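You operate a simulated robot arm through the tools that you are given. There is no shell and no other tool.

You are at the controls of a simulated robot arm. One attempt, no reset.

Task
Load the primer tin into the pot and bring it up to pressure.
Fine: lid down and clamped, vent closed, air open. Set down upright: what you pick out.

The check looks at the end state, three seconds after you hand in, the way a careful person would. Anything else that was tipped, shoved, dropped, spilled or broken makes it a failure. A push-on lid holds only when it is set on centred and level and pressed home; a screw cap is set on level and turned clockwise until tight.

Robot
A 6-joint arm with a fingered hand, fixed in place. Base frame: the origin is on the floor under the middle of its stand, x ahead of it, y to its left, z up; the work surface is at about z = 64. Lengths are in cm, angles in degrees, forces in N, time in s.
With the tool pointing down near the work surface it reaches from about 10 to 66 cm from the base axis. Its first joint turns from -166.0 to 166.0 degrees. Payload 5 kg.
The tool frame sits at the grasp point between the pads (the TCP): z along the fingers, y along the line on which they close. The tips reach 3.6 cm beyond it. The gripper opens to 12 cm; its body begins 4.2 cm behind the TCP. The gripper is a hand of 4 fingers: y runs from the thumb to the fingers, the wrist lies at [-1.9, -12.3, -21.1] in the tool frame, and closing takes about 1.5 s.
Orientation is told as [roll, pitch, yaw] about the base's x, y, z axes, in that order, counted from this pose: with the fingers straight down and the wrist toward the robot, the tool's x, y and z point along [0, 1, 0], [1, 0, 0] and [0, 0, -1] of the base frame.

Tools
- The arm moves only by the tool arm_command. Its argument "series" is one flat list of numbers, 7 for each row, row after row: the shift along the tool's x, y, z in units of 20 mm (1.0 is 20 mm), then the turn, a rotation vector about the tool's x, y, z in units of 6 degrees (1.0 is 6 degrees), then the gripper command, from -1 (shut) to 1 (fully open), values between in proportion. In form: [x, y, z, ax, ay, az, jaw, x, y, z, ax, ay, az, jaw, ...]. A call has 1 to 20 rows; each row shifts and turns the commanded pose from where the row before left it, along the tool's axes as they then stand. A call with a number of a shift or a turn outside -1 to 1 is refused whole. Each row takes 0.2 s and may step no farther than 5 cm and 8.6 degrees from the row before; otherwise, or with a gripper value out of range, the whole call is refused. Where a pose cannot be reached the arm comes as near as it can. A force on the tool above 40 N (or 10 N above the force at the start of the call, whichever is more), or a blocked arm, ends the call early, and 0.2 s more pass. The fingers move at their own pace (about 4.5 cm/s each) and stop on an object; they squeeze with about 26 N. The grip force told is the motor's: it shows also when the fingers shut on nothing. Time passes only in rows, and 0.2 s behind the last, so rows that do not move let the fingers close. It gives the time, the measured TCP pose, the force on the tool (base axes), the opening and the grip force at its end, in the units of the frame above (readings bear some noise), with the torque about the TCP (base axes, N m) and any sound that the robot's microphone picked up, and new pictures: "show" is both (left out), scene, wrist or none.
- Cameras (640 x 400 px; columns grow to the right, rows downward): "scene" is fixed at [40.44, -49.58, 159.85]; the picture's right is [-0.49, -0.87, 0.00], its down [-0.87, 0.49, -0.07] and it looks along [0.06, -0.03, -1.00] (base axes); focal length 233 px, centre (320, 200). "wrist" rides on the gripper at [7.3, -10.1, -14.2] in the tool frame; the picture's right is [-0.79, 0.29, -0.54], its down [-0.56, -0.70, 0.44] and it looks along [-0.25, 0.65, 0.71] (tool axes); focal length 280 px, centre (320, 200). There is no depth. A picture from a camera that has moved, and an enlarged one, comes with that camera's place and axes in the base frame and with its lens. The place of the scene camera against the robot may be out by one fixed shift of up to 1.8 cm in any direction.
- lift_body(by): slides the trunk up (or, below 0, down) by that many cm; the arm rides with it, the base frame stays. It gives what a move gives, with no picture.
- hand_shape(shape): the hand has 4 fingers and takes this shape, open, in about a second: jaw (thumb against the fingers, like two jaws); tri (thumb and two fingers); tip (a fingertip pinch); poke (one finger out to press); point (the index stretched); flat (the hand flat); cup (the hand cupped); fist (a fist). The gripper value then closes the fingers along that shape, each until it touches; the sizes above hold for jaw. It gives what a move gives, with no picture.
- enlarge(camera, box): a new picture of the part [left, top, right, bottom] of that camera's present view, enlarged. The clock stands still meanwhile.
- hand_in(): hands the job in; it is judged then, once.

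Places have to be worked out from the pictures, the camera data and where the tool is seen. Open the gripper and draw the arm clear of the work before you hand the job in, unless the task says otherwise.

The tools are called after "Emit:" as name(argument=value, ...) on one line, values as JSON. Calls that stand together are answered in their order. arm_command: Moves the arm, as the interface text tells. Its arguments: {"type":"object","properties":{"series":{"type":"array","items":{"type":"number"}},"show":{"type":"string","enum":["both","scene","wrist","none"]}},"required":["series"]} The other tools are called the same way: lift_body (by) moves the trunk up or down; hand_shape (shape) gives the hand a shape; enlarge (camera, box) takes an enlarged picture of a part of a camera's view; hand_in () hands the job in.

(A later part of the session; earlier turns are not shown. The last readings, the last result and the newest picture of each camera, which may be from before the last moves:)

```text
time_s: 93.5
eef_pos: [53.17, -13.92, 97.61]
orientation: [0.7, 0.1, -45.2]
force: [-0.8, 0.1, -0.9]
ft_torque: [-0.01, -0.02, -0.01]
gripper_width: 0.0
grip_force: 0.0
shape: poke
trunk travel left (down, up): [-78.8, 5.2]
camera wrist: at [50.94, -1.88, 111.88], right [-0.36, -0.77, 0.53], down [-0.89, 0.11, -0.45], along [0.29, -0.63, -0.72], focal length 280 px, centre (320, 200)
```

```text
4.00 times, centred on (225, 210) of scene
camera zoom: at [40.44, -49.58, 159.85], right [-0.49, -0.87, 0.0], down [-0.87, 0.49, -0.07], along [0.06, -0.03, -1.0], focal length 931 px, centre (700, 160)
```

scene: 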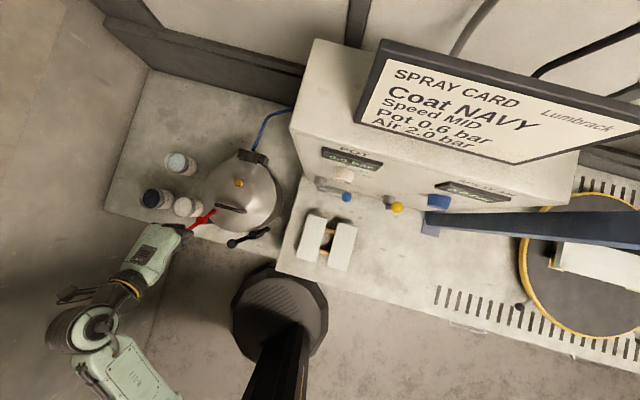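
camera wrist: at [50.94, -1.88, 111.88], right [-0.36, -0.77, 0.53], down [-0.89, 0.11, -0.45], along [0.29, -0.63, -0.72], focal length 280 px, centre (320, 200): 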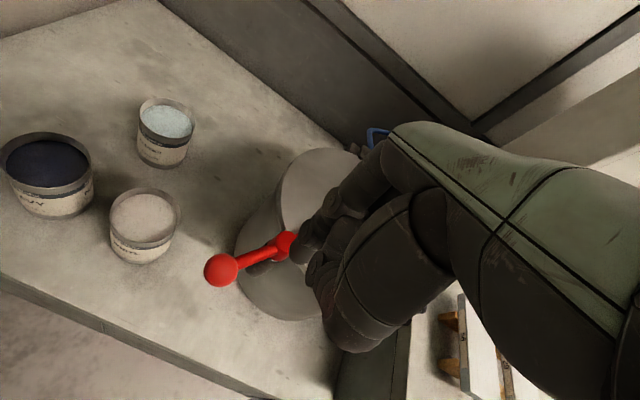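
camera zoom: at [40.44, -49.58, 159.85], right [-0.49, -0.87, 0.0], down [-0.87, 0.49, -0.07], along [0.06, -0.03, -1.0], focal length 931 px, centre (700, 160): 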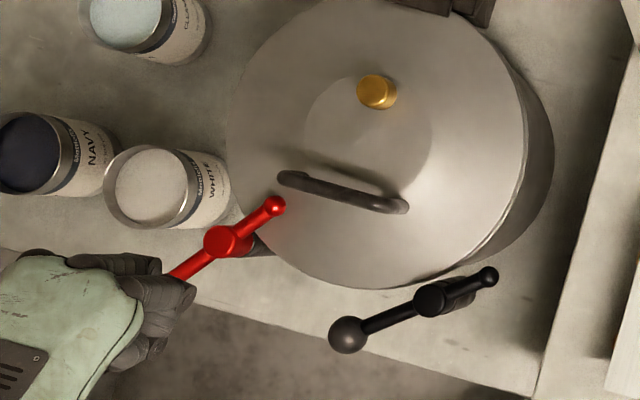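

The red clamp is set. Moving over to the black lever's lid side, tip above (47.5, -24.9).

Emit:
arm_command(series=[-0.907, 0.265, 0, 0, 0, 0, 1, -0.907, 0.265, 0, 0, 0, 0, 1, -0.907, 0.265, 0, 0, 0, 0, 1, -0.907, 0.265, 0, 0, 0, 0, 1, -0.907, 0.265, 0, 0, 0, 0, 1, -0.907, 0.265, 0, 0, 0, 0, 1, -0.907, 0.265, 0, 0, 0, 0, 1, 0, 0, 1, 0, 0, 0, 1, 0, 0, 1, 0, 0, 0, 1], show="both")

Emit:
enlarge(camera="wrist", box=[140, 100, 440, 360])

Emit:
enlarge(camera="scene", box=[180, 180, 290, 270])

```text
time_s: 95.5
eef_pos: [46.79, -25.54, 93.35]
orientation: [0.7, 0.1, -45.2]
force: [-0.8, -1.0, 0.3]
ft_torque: [0.01, 0.0, 0.02]
gripper_width: 0.01
grip_force: 0.1
shape: poke
trunk travel left (down, up): [-78.8, 5.2]
camera wrist: at [44.62, -13.47, 107.71], right [-0.36, -0.77, 0.53], down [-0.89, 0.11, -0.45], along [0.29, -0.63, -0.72], focal length 280 px, centre (320, 200)
```

scene: 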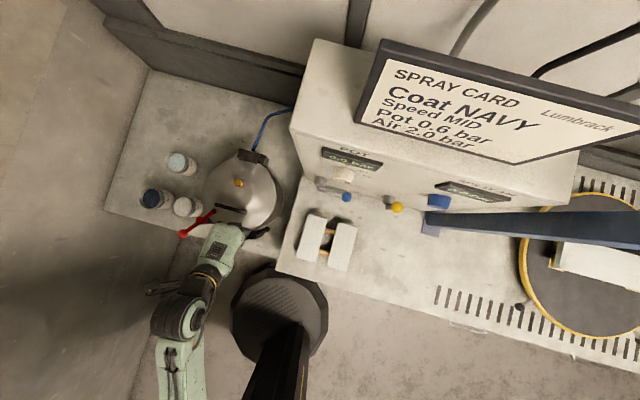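
wrist: 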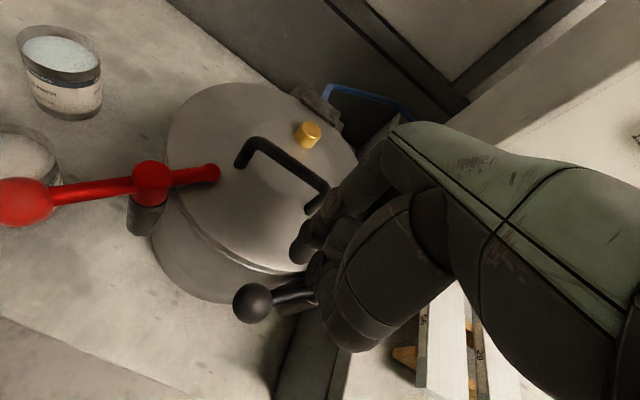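

```text
1.54 times, centred on (290, 230) of wrist
camera zoom: at [44.62, -13.47, 107.71], right [-0.36, -0.77, 0.53], down [-0.89, 0.11, -0.45], along [0.29, -0.63, -0.72], focal length 431 px, centre (366, 154)
```

zoom: 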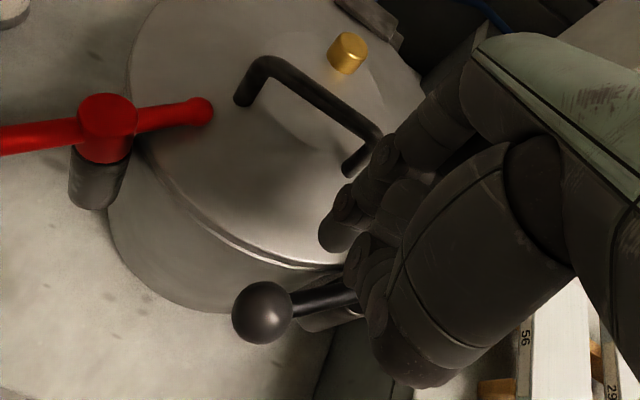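

```text
4.44 times, centred on (235, 225) of scene
camera zoom: at [40.44, -49.58, 159.85], right [-0.49, -0.87, 0.0], down [-0.87, 0.49, -0.07], along [0.06, -0.03, -1.0], focal length 1034 px, centre (698, 89)
```

zoom: 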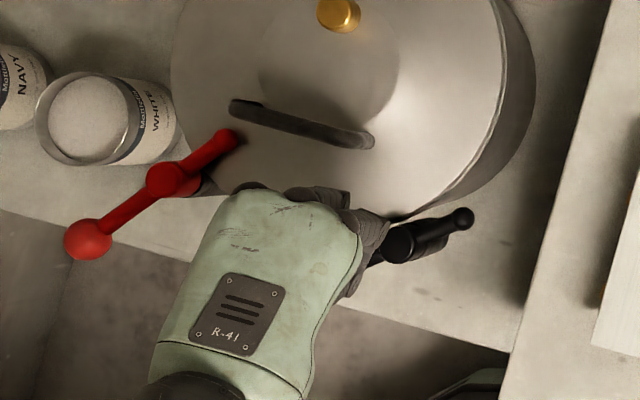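

Positions confirmed: ball (45.6, -22.2), finger tip above (47.5, -24.8). Lowering beside the black rod and pushing it toward -x.

Emit:
arm_command(series=[0, 0, 0.65, 0, 0, 0, 1, 0, 0, 0.65, 0, 0, 0, 1, 0, 0, 0.62, 0, 0, 0, 1, -0.32, -0.46, 0, 0, 0, 0, 1, -0.32, -0.46, 0, 0, 0, 0, 1], show="both")

Emit:
enlarge(camera="wrist", box=[140, 100, 440, 360])

Emit:
enlarge(camera="scene", box=[180, 180, 290, 270])

```text
time_s: 96.7
eef_pos: [44.47, -25.04, 89.29]
orientation: [0.7, 0.2, -45.3]
force: [2.0, 1.0, 0.5]
ft_torque: [0.0, -0.04, 0.03]
gripper_width: 0.0
grip_force: 0.1
shape: poke
trunk travel left (down, up): [-78.8, 5.2]
camera wrist: at [42.38, -12.93, 103.79], right [-0.36, -0.77, 0.53], down [-0.89, 0.11, -0.45], along [0.29, -0.63, -0.72], focal length 280 px, centre (320, 200)
```

scene: 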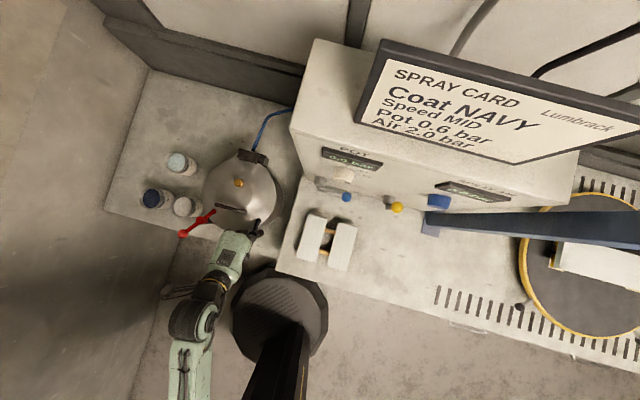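
wrist: 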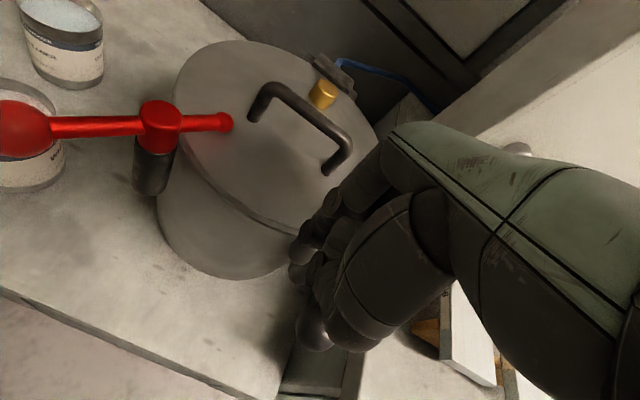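

```text
1.54 times, centred on (290, 230) of wrist
camera zoom: at [42.38, -12.93, 103.79], right [-0.36, -0.77, 0.53], down [-0.89, 0.11, -0.45], along [0.29, -0.63, -0.72], focal length 431 px, centre (366, 154)
```

zoom: 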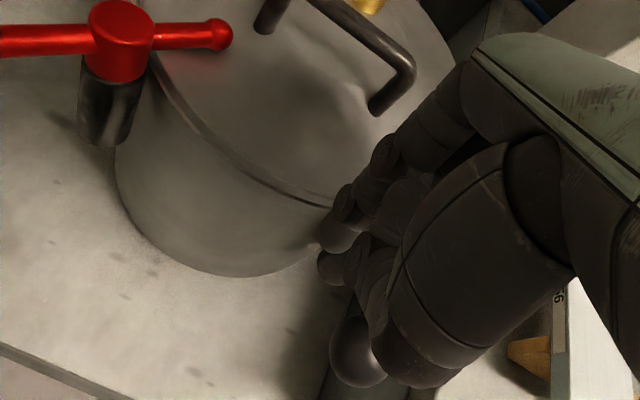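

```text
4.44 times, centred on (235, 225) of scene
camera zoom: at [40.44, -49.58, 159.85], right [-0.49, -0.87, 0.0], down [-0.87, 0.49, -0.07], along [0.06, -0.03, -1.0], focal length 1034 px, centre (698, 89)
```

zoom: 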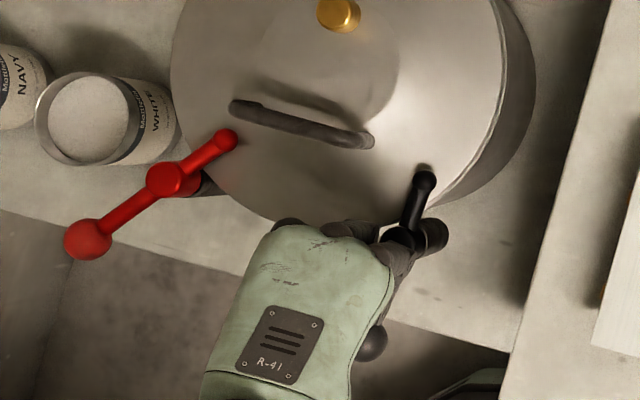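

The black lever is already at ~130° with small force. Continuing along its arc.

Emit:
arm_command(series=[-0.457, -0.243, 0, 0, 0, 0, 1, -0.457, -0.243, 0, 0, 0, 0, 1, -0.457, -0.243, 0, 0, 0, 0, 1], show="both")

Emit:
enlarge(camera="wrist", box=[140, 100, 440, 360])

Emit:
enlarge(camera="scene", box=[180, 180, 290, 270])

```text
time_s: 97.5
eef_pos: [41.7, -25.85, 89.42]
orientation: [0.6, 0.2, -45.2]
force: [0.9, 2.2, 1.0]
ft_torque: [0.05, -0.01, -0.02]
gripper_width: 0.01
grip_force: 0.1
shape: poke
trunk travel left (down, up): [-78.8, 5.2]
camera wrist: at [39.47, -13.87, 103.79], right [-0.36, -0.77, 0.53], down [-0.89, 0.11, -0.45], along [0.29, -0.63, -0.72], focal length 280 px, centre (320, 200)
```

scene: 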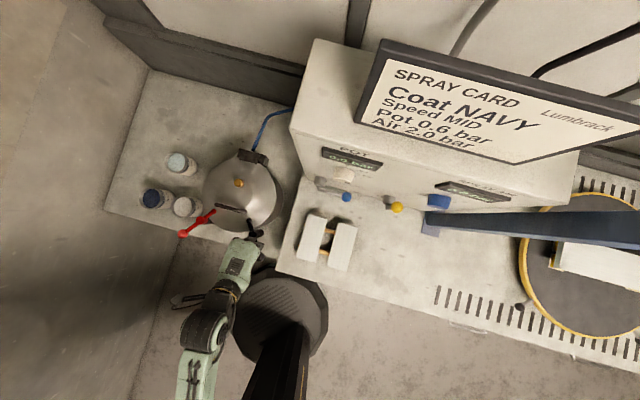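
wrist: 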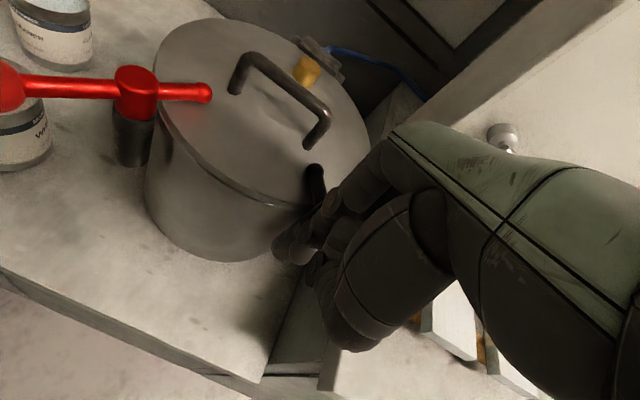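

```text
1.54 times, centred on (290, 230) of wrist
camera zoom: at [39.47, -13.87, 103.79], right [-0.36, -0.77, 0.53], down [-0.89, 0.11, -0.45], along [0.29, -0.63, -0.72], focal length 431 px, centre (366, 154)
```

zoom: 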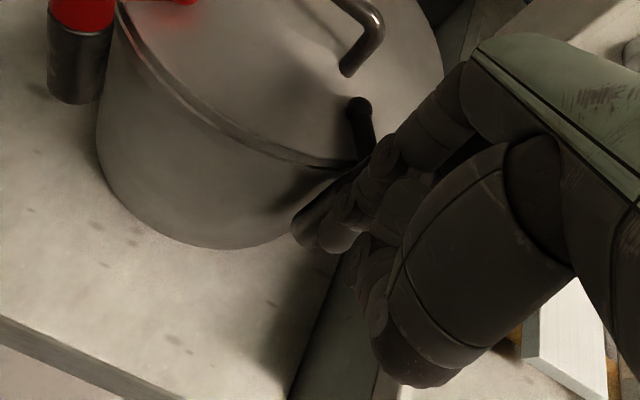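

```text
4.44 times, centred on (235, 225) of scene
camera zoom: at [40.44, -49.58, 159.85], right [-0.49, -0.87, 0.0], down [-0.87, 0.49, -0.07], along [0.06, -0.03, -1.0], focal length 1034 px, centre (698, 89)
```

zoom: 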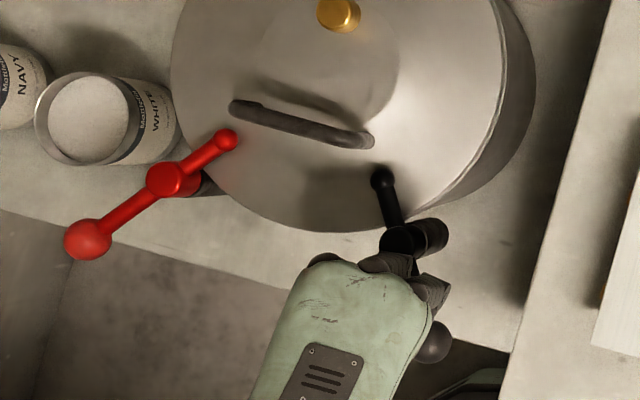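

The black lever is at ~168°, nearly radial. Pushing a little further until its stop.

Emit:
arm_command(series=[-0.3, 0.12, 0, 0, 0, 0, 1, -0.3, 0.12, 0, 0, 0, 0, 1, 0, 0, 0, 0, 0, 0, 1], show="scene")

Emit:
enlarge(camera="scene", box=[180, 180, 290, 270])

```text
time_s: 98.3
eef_pos: [41.26, -26.64, 89.58]
orientation: [0.9, 0.1, -45.1]
force: [17.3, 35.2, 5.6]
ft_torque: [1.08, -0.52, -0.07]
gripper_width: 0.0
grip_force: 0.1
shape: poke
trunk travel left (down, up): [-78.8, 5.2]
```

scene: 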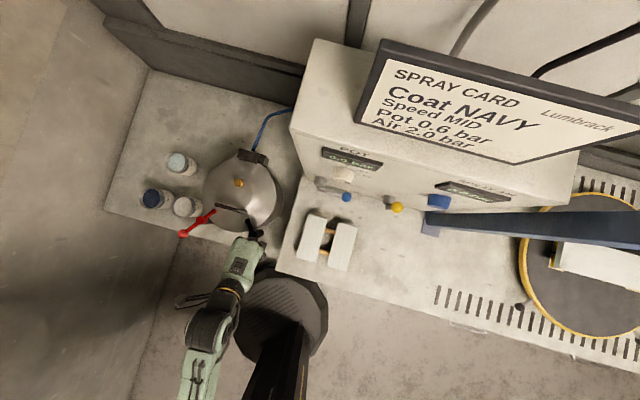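

```text
4.44 times, centred on (235, 225) of scene
camera zoom: at [40.44, -49.58, 159.85], right [-0.49, -0.87, 0.0], down [-0.87, 0.49, -0.07], along [0.06, -0.03, -1.0], focal length 1034 px, centre (698, 89)
```

zoom: 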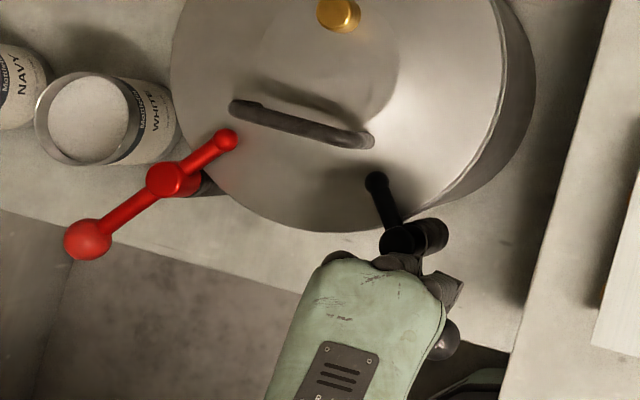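

The black lever is at its stop too (39 N, pointing at the lid centre). Backing off and rising.

Emit:
arm_command(series=[0.4, -0.2, 0, 0, 0, 0, 1, 0.4, -0.1, 0, 0, 0, 0, 1, 0, 0, -1, 0, 0, 0, 1, 0, 0, -1, 0, 0, 0, 1, 0, 0, -1, 0, 0, 0, 1, 0, 0, -1, 0, 0, 0, 1, 0, 0, -1, 0, 0, 0, 1, 0, 0, -1, 0, 0, 0, 1, 0, 0, -1, 0, 0, 0, 1], show="both")

Emit:
enlarge(camera="scene", box=[160, 130, 300, 270])

Emit:
enlarge(camera="wrist", box=[60, 100, 440, 400])

```text
time_s: 100.3
eef_pos: [41.63, -25.74, 103.6]
orientation: [0.7, 0.2, -45.2]
force: [-0.7, -0.3, 0.2]
ft_torque: [-0.03, 0.06, 0.03]
gripper_width: 0.03
grip_force: 0.0
shape: poke
trunk travel left (down, up): [-78.8, 5.2]
camera wrist: at [39.6, -13.66, 117.83], right [-0.36, -0.77, 0.53], down [-0.89, 0.11, -0.45], along [0.29, -0.63, -0.72], focal length 280 px, centre (320, 200)
```

scene: 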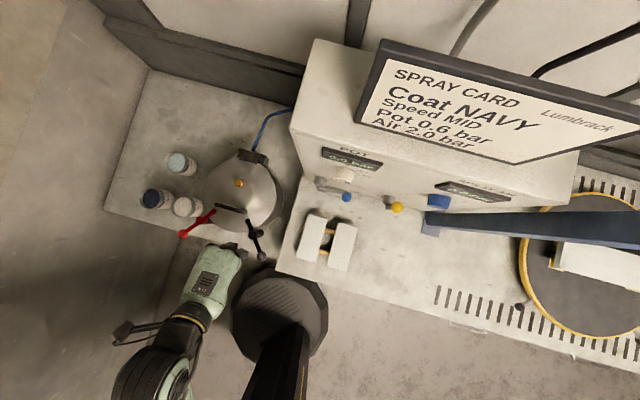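
wrist: 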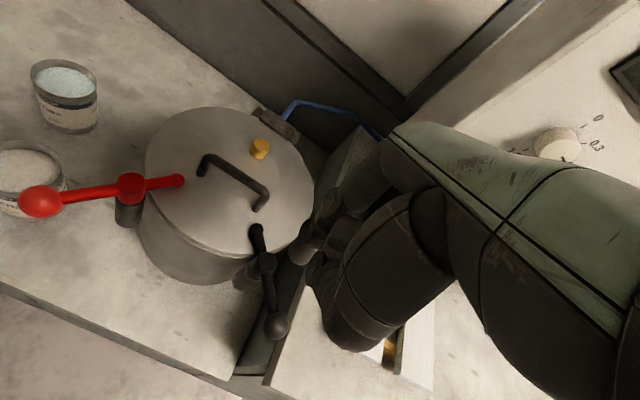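

```text
2.86 times, centred on (230, 200) of scene
camera zoom: at [40.44, -49.58, 159.85], right [-0.49, -0.87, 0.0], down [-0.87, 0.49, -0.07], along [0.06, -0.03, -1.0], focal length 665 px, centre (577, 200)
```

zoom: 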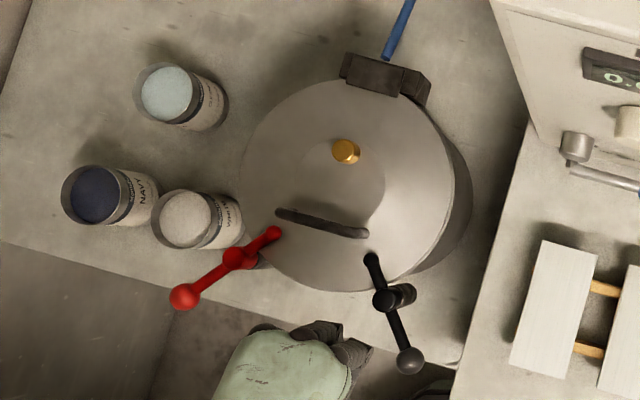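

```text
1.33 times, centred on (250, 250) of wrist
camera zoom: at [39.6, -13.66, 117.83], right [-0.36, -0.77, 0.53], down [-0.89, 0.11, -0.45], along [0.29, -0.63, -0.72], focal length 374 px, centre (413, 133)
```

zoom: 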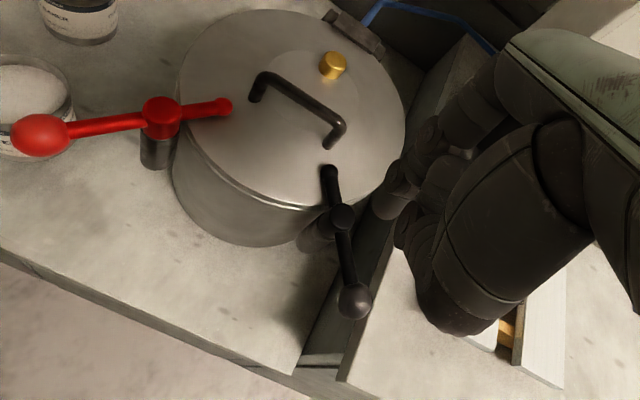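

Both clamps are over the lid. Now the valves: I move the hand to the front of the panel, at height, to measure the yellow and blue levers with the wrist camera.

Emit:
arm_command(series=[-0.94, 0.24, -0.4, 0, 0, 0, 1, -0.94, 0.24, -0.4, 0, 0, 0, 1, -0.94, 0.24, -0.4, 0, 0, 0, 1, -0.94, 0.24, -0.4, 0, 0, 0, 1, -0.94, 0.24, -0.4, 0, 0, 0, 1, -0.94, 0.24, -0.4, 0, 0, 0, 1, -0.94, 0.24, -0.4, 0, 0, 0, 1, -0.94, 0.24, -0.4, 0, 0, 0, 1, -0.94, 0.24, -0.4, 0, 0, 0, 1, -0.94, 0.24, -0.4, 0, 0, 0, 1, -0.9, 0.24, 0, 0, 0, 0, 1, -0.9, 0.24, 0, 0, 0, 0, 1, 0, 0, 0, 0, 0, 1, 1, 0, 0, 0, 0, 0, 1, 1, 0, 0, 0, 0, 0, 1, 1], show="both")

```text
time_s: 103.5
eef_pos: [29.82, -45.63, 111.09]
orientation: [0.6, 0.4, -63.3]
force: [-0.7, -0.3, -0.4]
ft_torque: [0.01, 0.01, -0.02]
gripper_width: 0.0
grip_force: 0.1
shape: poke
trunk travel left (down, up): [-78.8, 5.2]
camera wrist: at [31.64, -33.61, 125.57], right [-0.58, -0.62, 0.53], down [-0.81, 0.38, -0.44], along [0.07, -0.69, -0.72], focal length 280 px, centre (320, 200)
```

scene: 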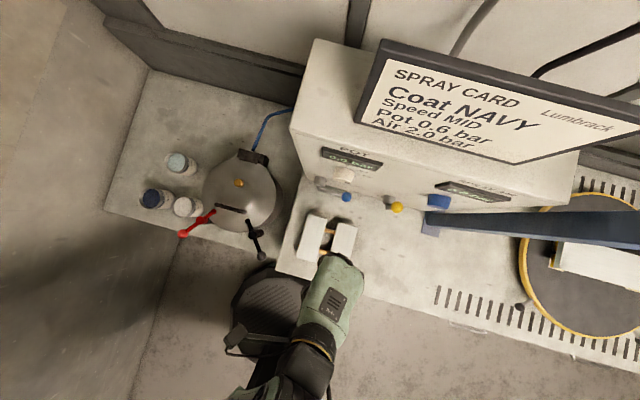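
wrist: 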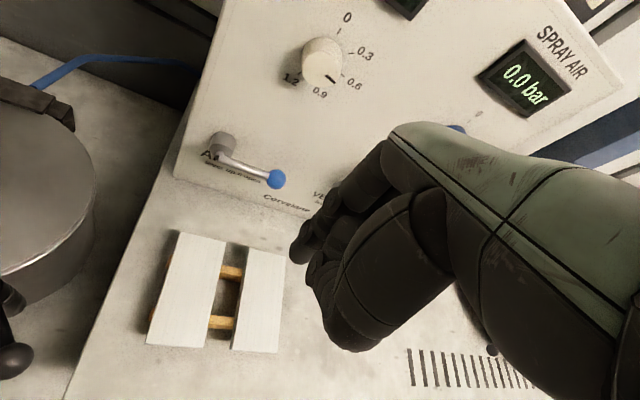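

The knob pointer is at 0.6. Enlarging the air lever area.

Emit:
enlarge(camera="wrist", box=[180, 110, 360, 240])

Emit:
enlarge(camera="wrist", box=[270, 10, 390, 110])

Emit:
enlarge(camera="scene", box=[300, 140, 460, 240])

```text
3.08 times, centred on (270, 175) of wrist
camera zoom: at [31.64, -33.61, 125.57], right [-0.58, -0.62, 0.53], down [-0.81, 0.38, -0.44], along [0.07, -0.69, -0.72], focal length 863 px, centre (474, 277)
```

zoom: 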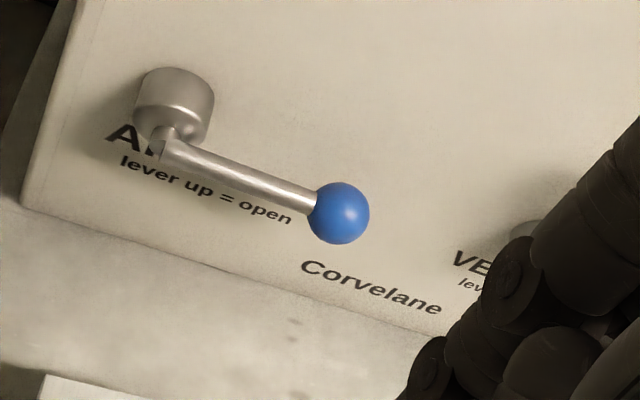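

```text
4.00 times, centred on (330, 60) of wrist
camera zoom: at [31.64, -33.61, 125.57], right [-0.58, -0.62, 0.53], down [-0.81, 0.38, -0.44], along [0.07, -0.69, -0.72], focal length 1122 px, centre (280, 760)
```

zoom: 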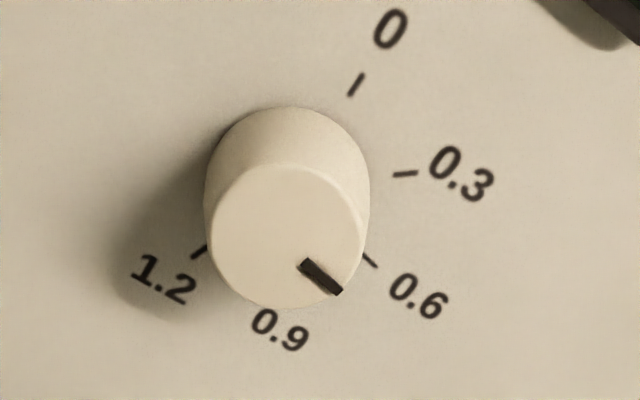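

```text
4.00 times, centred on (380, 190) of scene
camera zoom: at [40.44, -49.58, 159.85], right [-0.49, -0.87, 0.0], down [-0.87, 0.49, -0.07], along [0.06, -0.03, -1.0], focal length 931 px, centre (80, 240)
```

zoom: 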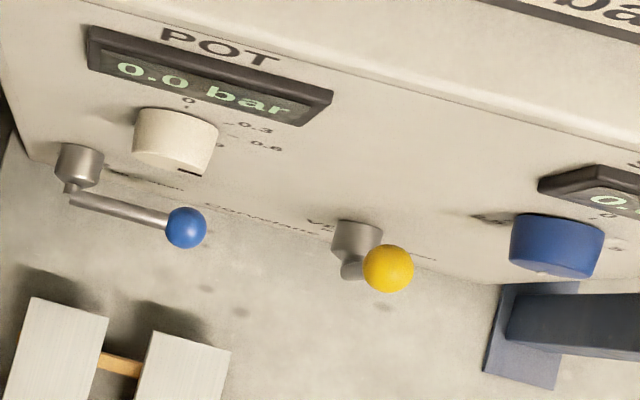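

Panel geometry is now clear (panel normal at -45°): blue knee (47.3, -54.4, 92.3), ball (40.9, -60.3, 92.5); yellow knee ≈ (32, -69.2, 92.3) with the ball straight above at z ≈ 101. The knobs leave no room for a vertical hand, so I turn the hand to face the panel and pitch it up so the finger points forward, 30° below horizontal.

Emit:
arm_command(series=[0, 0, 0, 0, 0, -1, 1, 0, 0, 0, 0, 0, -1, 1, 0, 0, 0, 0, 0, -1, 1, 0, 0, 0, -1, 0, 0, 1, 0, 0, 0, -1, 0, 0, 1, 0, 0, 0, -1, 0, 0, 1, 0, 0, 0, -1, 0, 0, 1, 0, 0, 0, -1, 0, 0, 1, 0, 0, 0, -1, 0, 0, 1, 0, 0, 0, -1, 0, 0, 1, 0, 0, 0, -1, 0, 0, 1, 0, 0, 0, -1, 0, 0, 1, 0, 0, 0, -1, 0, 0, 1], show="both")

```text
time_s: 106.3
eef_pos: [29.78, -45.65, 111.09]
orientation: [1.3, -59.9, -46.5]
force: [-1.0, 0.1, -0.1]
ft_torque: [0.01, 0.02, 0.03]
gripper_width: 0.0
grip_force: 0.1
shape: poke
trunk travel left (down, up): [-78.8, 5.2]
camera wrist: at [22.66, -28.25, 109.65], right [-0.79, -0.33, 0.51], down [-0.37, -0.41, -0.83], along [0.48, -0.85, 0.2], focal length 280 px, centre (320, 200)
```

scene: 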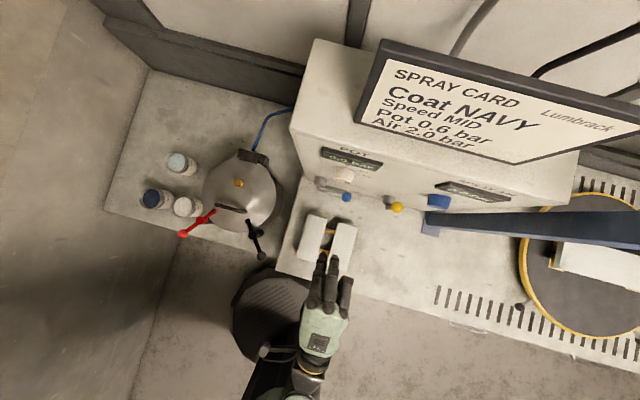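
wrist: 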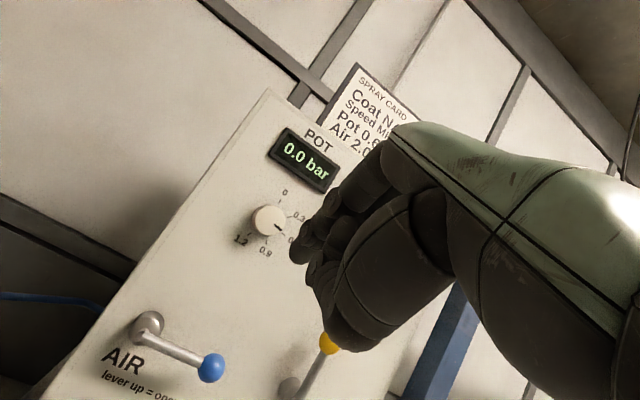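

Now the whole panel is visible from the front: the yellow lever is up (open), blue horizontal (closed). I bring the finger to the left of the yellow lever, still in front of the panel.

Emit:
arm_command(series=[-0.95, -0.57, 0.71, 0, 0, 0, 1, -0.95, -0.57, 0.71, 0, 0, 0, 1, -0.95, -0.57, 0.71, 0, 0, 0, 1, -0.95, -0.57, 0.71, 0, 0, 0, 1, -0.95, -0.57, 0.71, 0, 0, 0, 1, -0.95, -0.57, 0.71, 0, 0, 0, 1, -0.95, -0.57, 0.71, 0, 0, 0, 1], show="both")

Emit:
enlarge(camera="wrist", box=[160, 120, 460, 380])

Emit:
enlarge(camera="scene", box=[300, 150, 460, 300])

```text
time_s: 107.9
eef_pos: [23.62, -58.32, 99.05]
orientation: [1.4, -59.8, -46.4]
force: [0.6, -0.7, -0.9]
ft_torque: [-0.02, -0.01, -0.01]
gripper_width: 0.02
grip_force: 0.1
shape: poke
trunk travel left (down, up): [-78.8, 5.2]
camera wrist: at [16.52, -41.02, 97.58], right [-0.79, -0.33, 0.51], down [-0.37, -0.41, -0.83], along [0.49, -0.85, 0.2], focal length 280 px, centre (320, 200)
```

scene: 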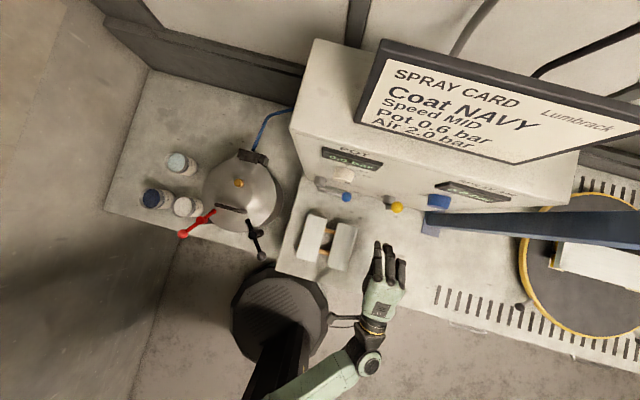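
wrist: 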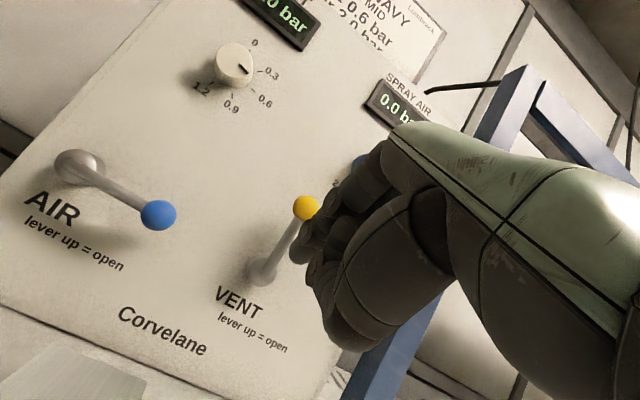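

```text
1.54 times, centred on (310, 250) of wrist
camera zoom: at [16.52, -41.02, 97.58], right [-0.79, -0.33, 0.51], down [-0.37, -0.41, -0.83], along [0.49, -0.85, 0.2], focal length 431 px, centre (335, 123)
```

zoom: 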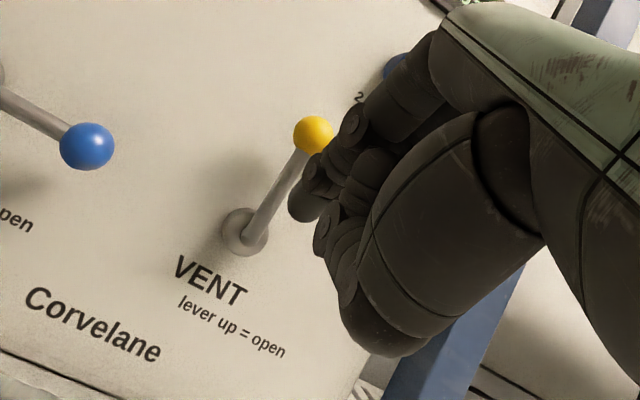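

```text
2.67 times, centred on (380, 225) of scene
camera zoom: at [40.44, -49.58, 159.85], right [-0.49, -0.87, 0.0], down [-0.87, 0.49, -0.07], along [0.06, -0.03, -1.0], focal length 621 px, centre (160, 133)
```

zoom: 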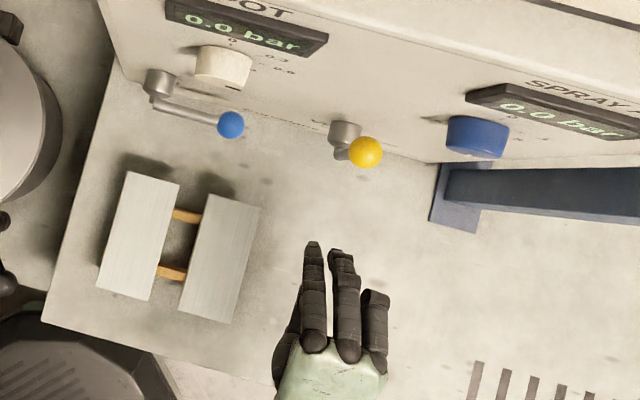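

Measured from here: yellow rod at e ≈ -25.2 (lateral), finger tip 1.6 cm to its left. I shift 1 cm more left for clearance and move forward toward the panel.

Emit:
arm_command(series=[0.5, 0, 0, 0, 0, 0, 1, 0, 0.467, 0.808, 0, 0, 0, 1, 0, 0.467, 0.808, 0, 0, 0, 1, 0, 0.467, 0.808, 0, 0, 0, 1, 0, 0.467, 0.808, 0, 0, 0, 1, 0, 0.467, 0.808, 0, 0, 0, 1], show="both")

Emit:
enlarge(camera="wrist", box=[160, 120, 460, 380])

Emit:
enlarge(camera="scene", box=[300, 150, 460, 300])

```text
time_s: 109.3
eef_pos: [30.84, -63.96, 99.1]
orientation: [1.4, -59.9, -46.5]
force: [-2.5, 1.6, -1.2]
ft_torque: [0.0, 0.0, -0.07]
gripper_width: 0.0
grip_force: 0.0
shape: poke
trunk travel left (down, up): [-78.8, 5.2]
camera wrist: at [23.7, -46.66, 97.61], right [-0.79, -0.33, 0.51], down [-0.37, -0.41, -0.83], along [0.48, -0.85, 0.2], focal length 280 px, centre (320, 200)
```

scene: 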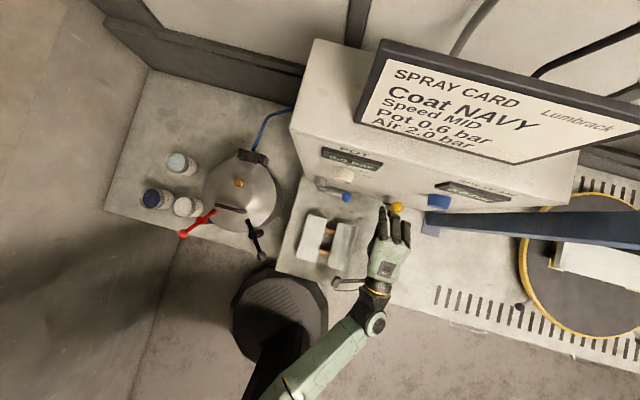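
wrist: 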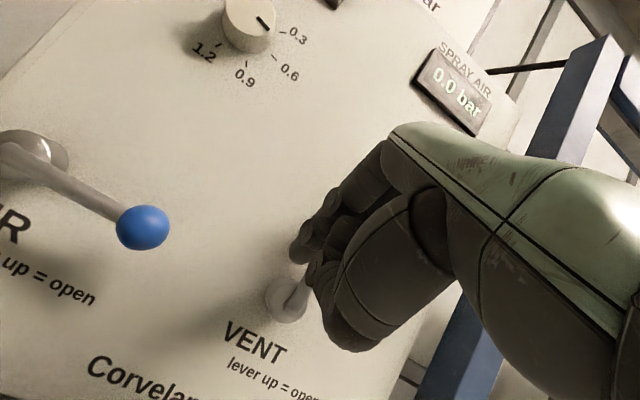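

```text
1.54 times, centred on (310, 250) of wrist
camera zoom: at [23.7, -46.66, 97.61], right [-0.79, -0.33, 0.51], down [-0.37, -0.41, -0.83], along [0.48, -0.85, 0.2], focal length 431 px, centre (335, 123)
```

zoom: 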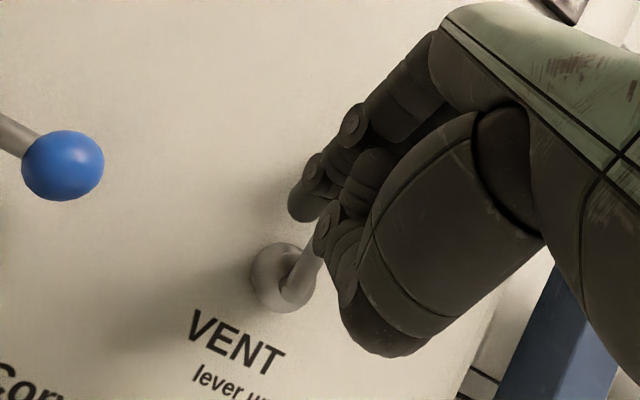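

```text
2.67 times, centred on (380, 225) of scene
camera zoom: at [40.44, -49.58, 159.85], right [-0.49, -0.87, 0.0], down [-0.87, 0.49, -0.07], along [0.06, -0.03, -1.0], focal length 621 px, centre (160, 133)
```

zoom: 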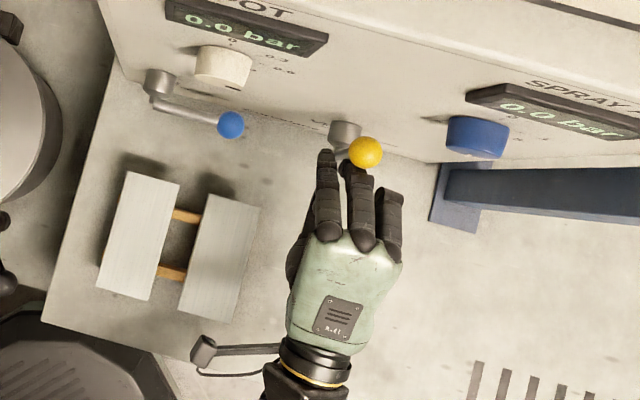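

The middle finger meets the yellow rod as the index passes it (3 N), so this shape would jam on it. I back away 6 cm and change to a closed jaw ("beak") to push with the hand's right side instead.

Emit:
arm_command(series=[0, -0.467, -0.808, 0, 0, 0, 1, 0, -0.467, -0.808, 0, 0, 0, 1, 0, -0.467, -0.808, 0, 0, 0, 1, 0, -0.467, -0.808, 0, 0, 0, 1], show="none")

Emit:
hand_shape(shape="jaw")

Emit:
arm_command(series=[0, 0, 0, 0, 0, 0, -1, 0, 0, 0, 0, 0, 0, -1, 0, 0, 0, 0, 0, 0, -1, 0, 0, 0, 0, 0, 0, -1, 0, 0, 0, 0, 0, 0, -1, 0, 0, 0, 0, 0, 0, -1, 0, 0, 0, 0, 0, 0, -1, 0, 0, 0, 0, 0, 0, -1], show="both")

Emit:
enlarge(camera="wrist", box=[160, 120, 460, 380])

Emit:
enlarge(camera="scene", box=[300, 150, 460, 300])

```text
time_s: 110.3
eef_pos: [25.71, -58.78, 99.16]
orientation: [1.3, -60.0, -46.4]
force: [-0.5, -0.8, -0.6]
ft_torque: [0.02, 0.01, 0.0]
gripper_width: 0.0
grip_force: 0.2
shape: poke
trunk travel left (down, up): [-78.8, 5.2]
```

```text
time_s: 111.2
eef_pos: [25.68, -58.93, 99.19]
orientation: [1.3, -59.8, -46.4]
force: [0.3, 0.2, 0.5]
ft_torque: [0.0, -0.02, -0.03]
gripper_width: 11.99
grip_force: 0.0
shape: jaw
trunk travel left (down, up): [-78.8, 5.2]
```

```text
time_s: 113.0
eef_pos: [25.66, -58.77, 99.17]
orientation: [1.3, -59.8, -46.4]
force: [-0.9, 0.0, 0.1]
ft_torque: [-0.01, -0.01, -0.03]
gripper_width: 0.01
grip_force: 26.4
shape: jaw
trunk travel left (down, up): [-78.8, 5.2]
camera wrist: at [18.56, -41.44, 97.65], right [-0.79, -0.33, 0.51], down [-0.37, -0.41, -0.83], along [0.49, -0.85, 0.2], focal length 280 px, centre (320, 200)
```

scene: 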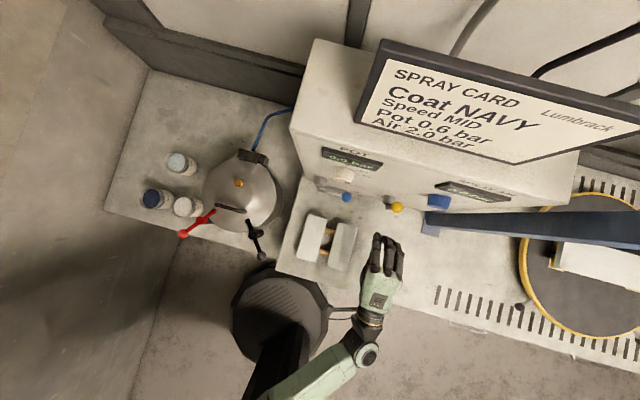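
wrist: 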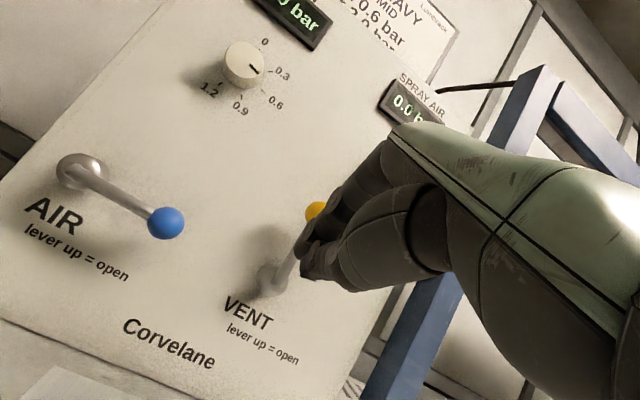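

```text
1.54 times, centred on (310, 250) of wrist
camera zoom: at [18.56, -41.44, 97.65], right [-0.79, -0.33, 0.51], down [-0.37, -0.41, -0.83], along [0.49, -0.85, 0.2], focal length 431 px, centre (335, 123)
```

zoom: 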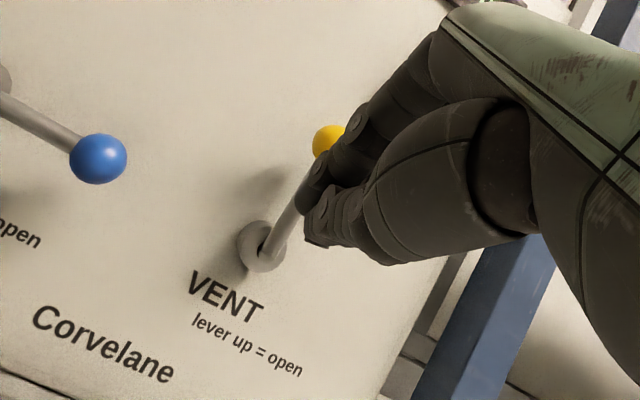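

```text
2.67 times, centred on (380, 225) of scene
camera zoom: at [40.44, -49.58, 159.85], right [-0.49, -0.87, 0.0], down [-0.87, 0.49, -0.07], along [0.06, -0.03, -1.0], focal length 621 px, centre (160, 133)
```

zoom: 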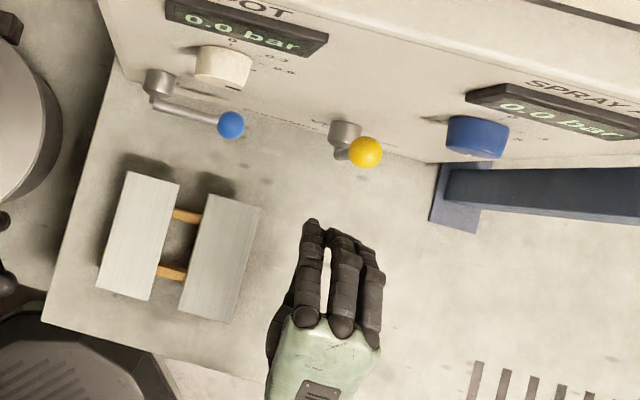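

In closed jaw the three fingers form a beak spanning about 7 cm, index on the left. I yaw it ~12° left so the right-hand finger is equally far forward, and shift left so the beak is left of the yellow rod.

Emit:
arm_command(series=[0, 0, 0, 0, 0.87, -0.5, -1, 0, 0, 0, 0, 0.87, -0.5, -1, 0.9, 0.2, 0.08, 0, 0, 0, -1, 0.9, 0.2, 0.08, 0, 0, 0, -1, 0.9, 0.2, 0.08, 0, 0, 0, -1], show="both")

Emit:
enlarge(camera="wrist", box=[160, 120, 460, 380])

Emit:
enlarge(camera="scene", box=[300, 150, 460, 300])

```text
time_s: 114.2
eef_pos: [29.54, -54.91, 100.23]
orientation: [1.3, -60.0, -34.3]
force: [-0.2, 0.1, -0.1]
ft_torque: [-0.01, -0.03, -0.03]
gripper_width: 0.01
grip_force: 25.8
shape: jaw
trunk travel left (down, up): [-78.8, 5.2]
camera wrist: at [18.94, -39.35, 98.54], right [-0.71, -0.49, 0.51], down [-0.27, -0.48, -0.83], along [0.65, -0.73, 0.2], focal length 280 px, centre (320, 200)
```

scene: 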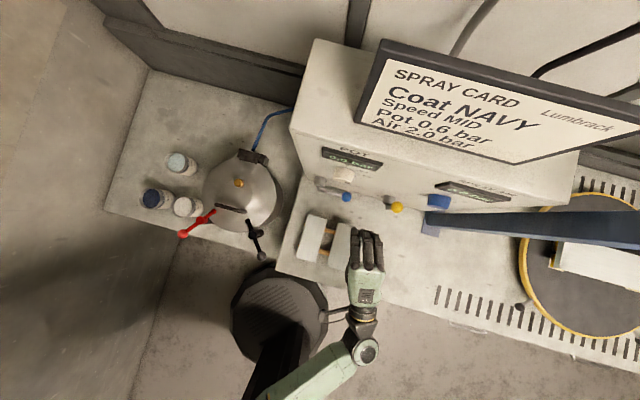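
wrist: 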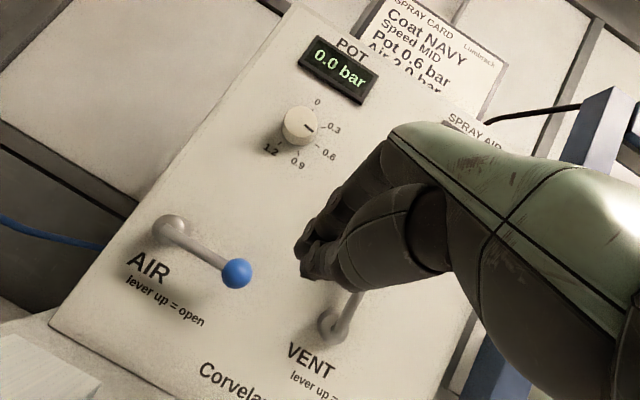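

```text
1.54 times, centred on (310, 250) of wrist
camera zoom: at [18.94, -39.35, 98.54], right [-0.71, -0.49, 0.51], down [-0.27, -0.48, -0.83], along [0.65, -0.73, 0.2], focal length 431 px, centre (335, 123)
```

zoom: 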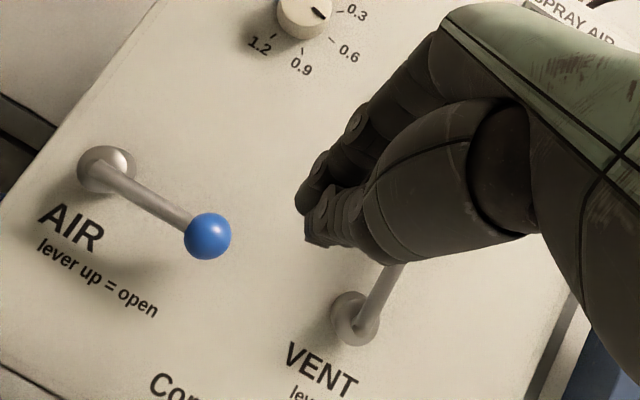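

```text
2.67 times, centred on (380, 225) of scene
camera zoom: at [40.44, -49.58, 159.85], right [-0.49, -0.87, 0.0], down [-0.87, 0.49, -0.07], along [0.06, -0.03, -1.0], focal length 621 px, centre (160, 133)
```

zoom: 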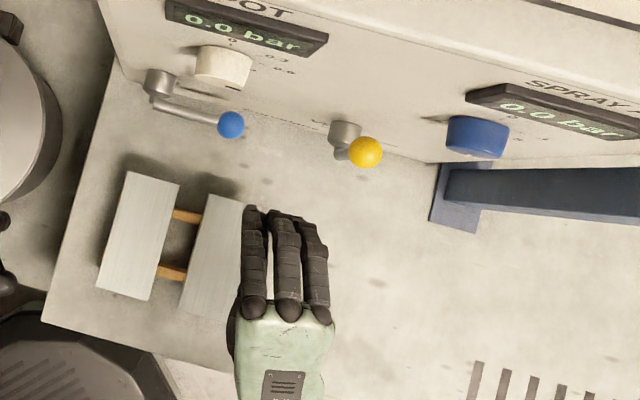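

The scene view shows the right finger's path would just clip the rod, so I shift 1.3 cm further left, then go forward in steps.

Emit:
arm_command(series=[0.65, 0.06, 0.1, 0, 0, 0, -1, -0.175, 0.467, 0.81, 0, 0, 0, -1, -0.175, 0.467, 0.81, 0, 0, 0, -1, -0.175, 0.467, 0.81, 0, 0, 0, -1, -0.175, 0.467, 0.81, 0, 0, 0, -1], show="both")

Emit:
enlarge(camera="wrist", box=[160, 120, 460, 380])

Emit:
enlarge(camera="scene", box=[320, 150, 440, 250])

```text
time_s: 115.4
eef_pos: [35.94, -59.27, 100.05]
orientation: [1.5, -59.9, -34.4]
force: [0.3, -0.4, 0.5]
ft_torque: [0.0, -0.04, 0.01]
gripper_width: 0.0
grip_force: 26.6
shape: jaw
trunk travel left (down, up): [-78.8, 5.2]
camera wrist: at [25.38, -43.75, 98.43], right [-0.71, -0.49, 0.51], down [-0.27, -0.48, -0.84], along [0.65, -0.73, 0.2], focal length 280 px, centre (320, 200)
```

scene: 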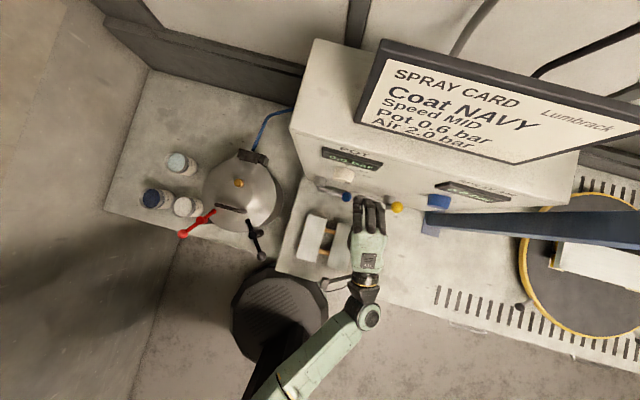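
wrist: 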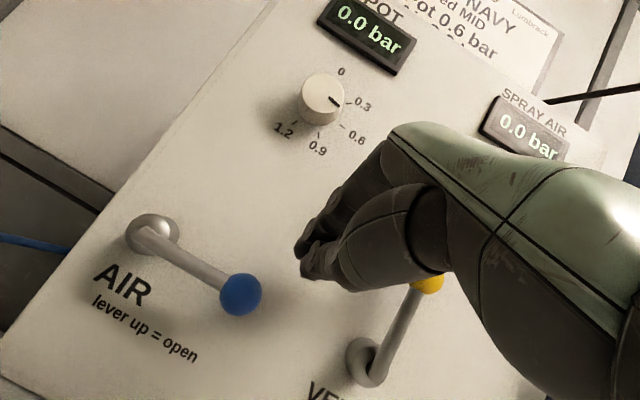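

```text
1.54 times, centred on (310, 250) of wrist
camera zoom: at [25.38, -43.75, 98.43], right [-0.71, -0.49, 0.51], down [-0.27, -0.48, -0.84], along [0.65, -0.73, 0.2], focal length 431 px, centre (335, 123)
```

zoom: 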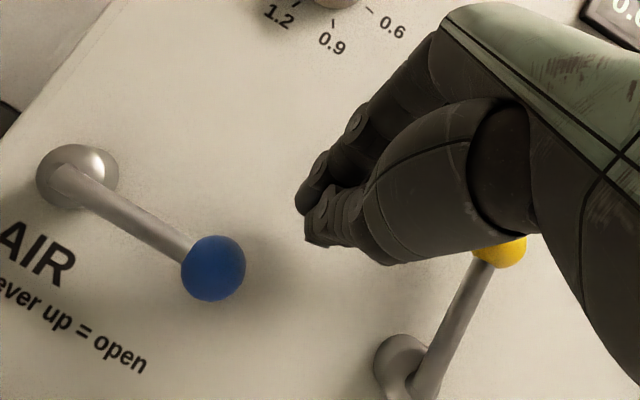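

```text
4.00 times, centred on (380, 200) of scene
camera zoom: at [40.44, -49.58, 159.85], right [-0.49, -0.87, 0.0], down [-0.87, 0.49, -0.07], along [0.06, -0.03, -1.0], focal length 931 px, centre (80, 200)
```

zoom: 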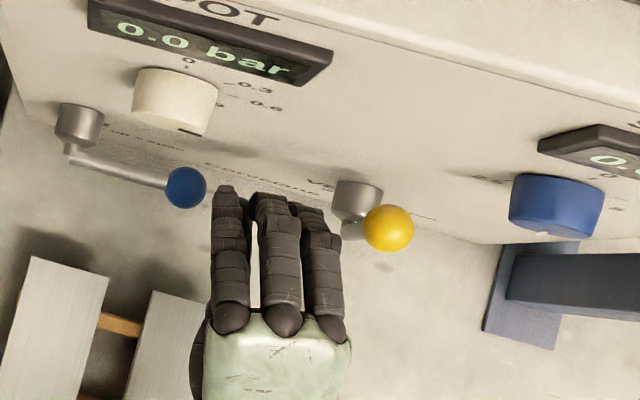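

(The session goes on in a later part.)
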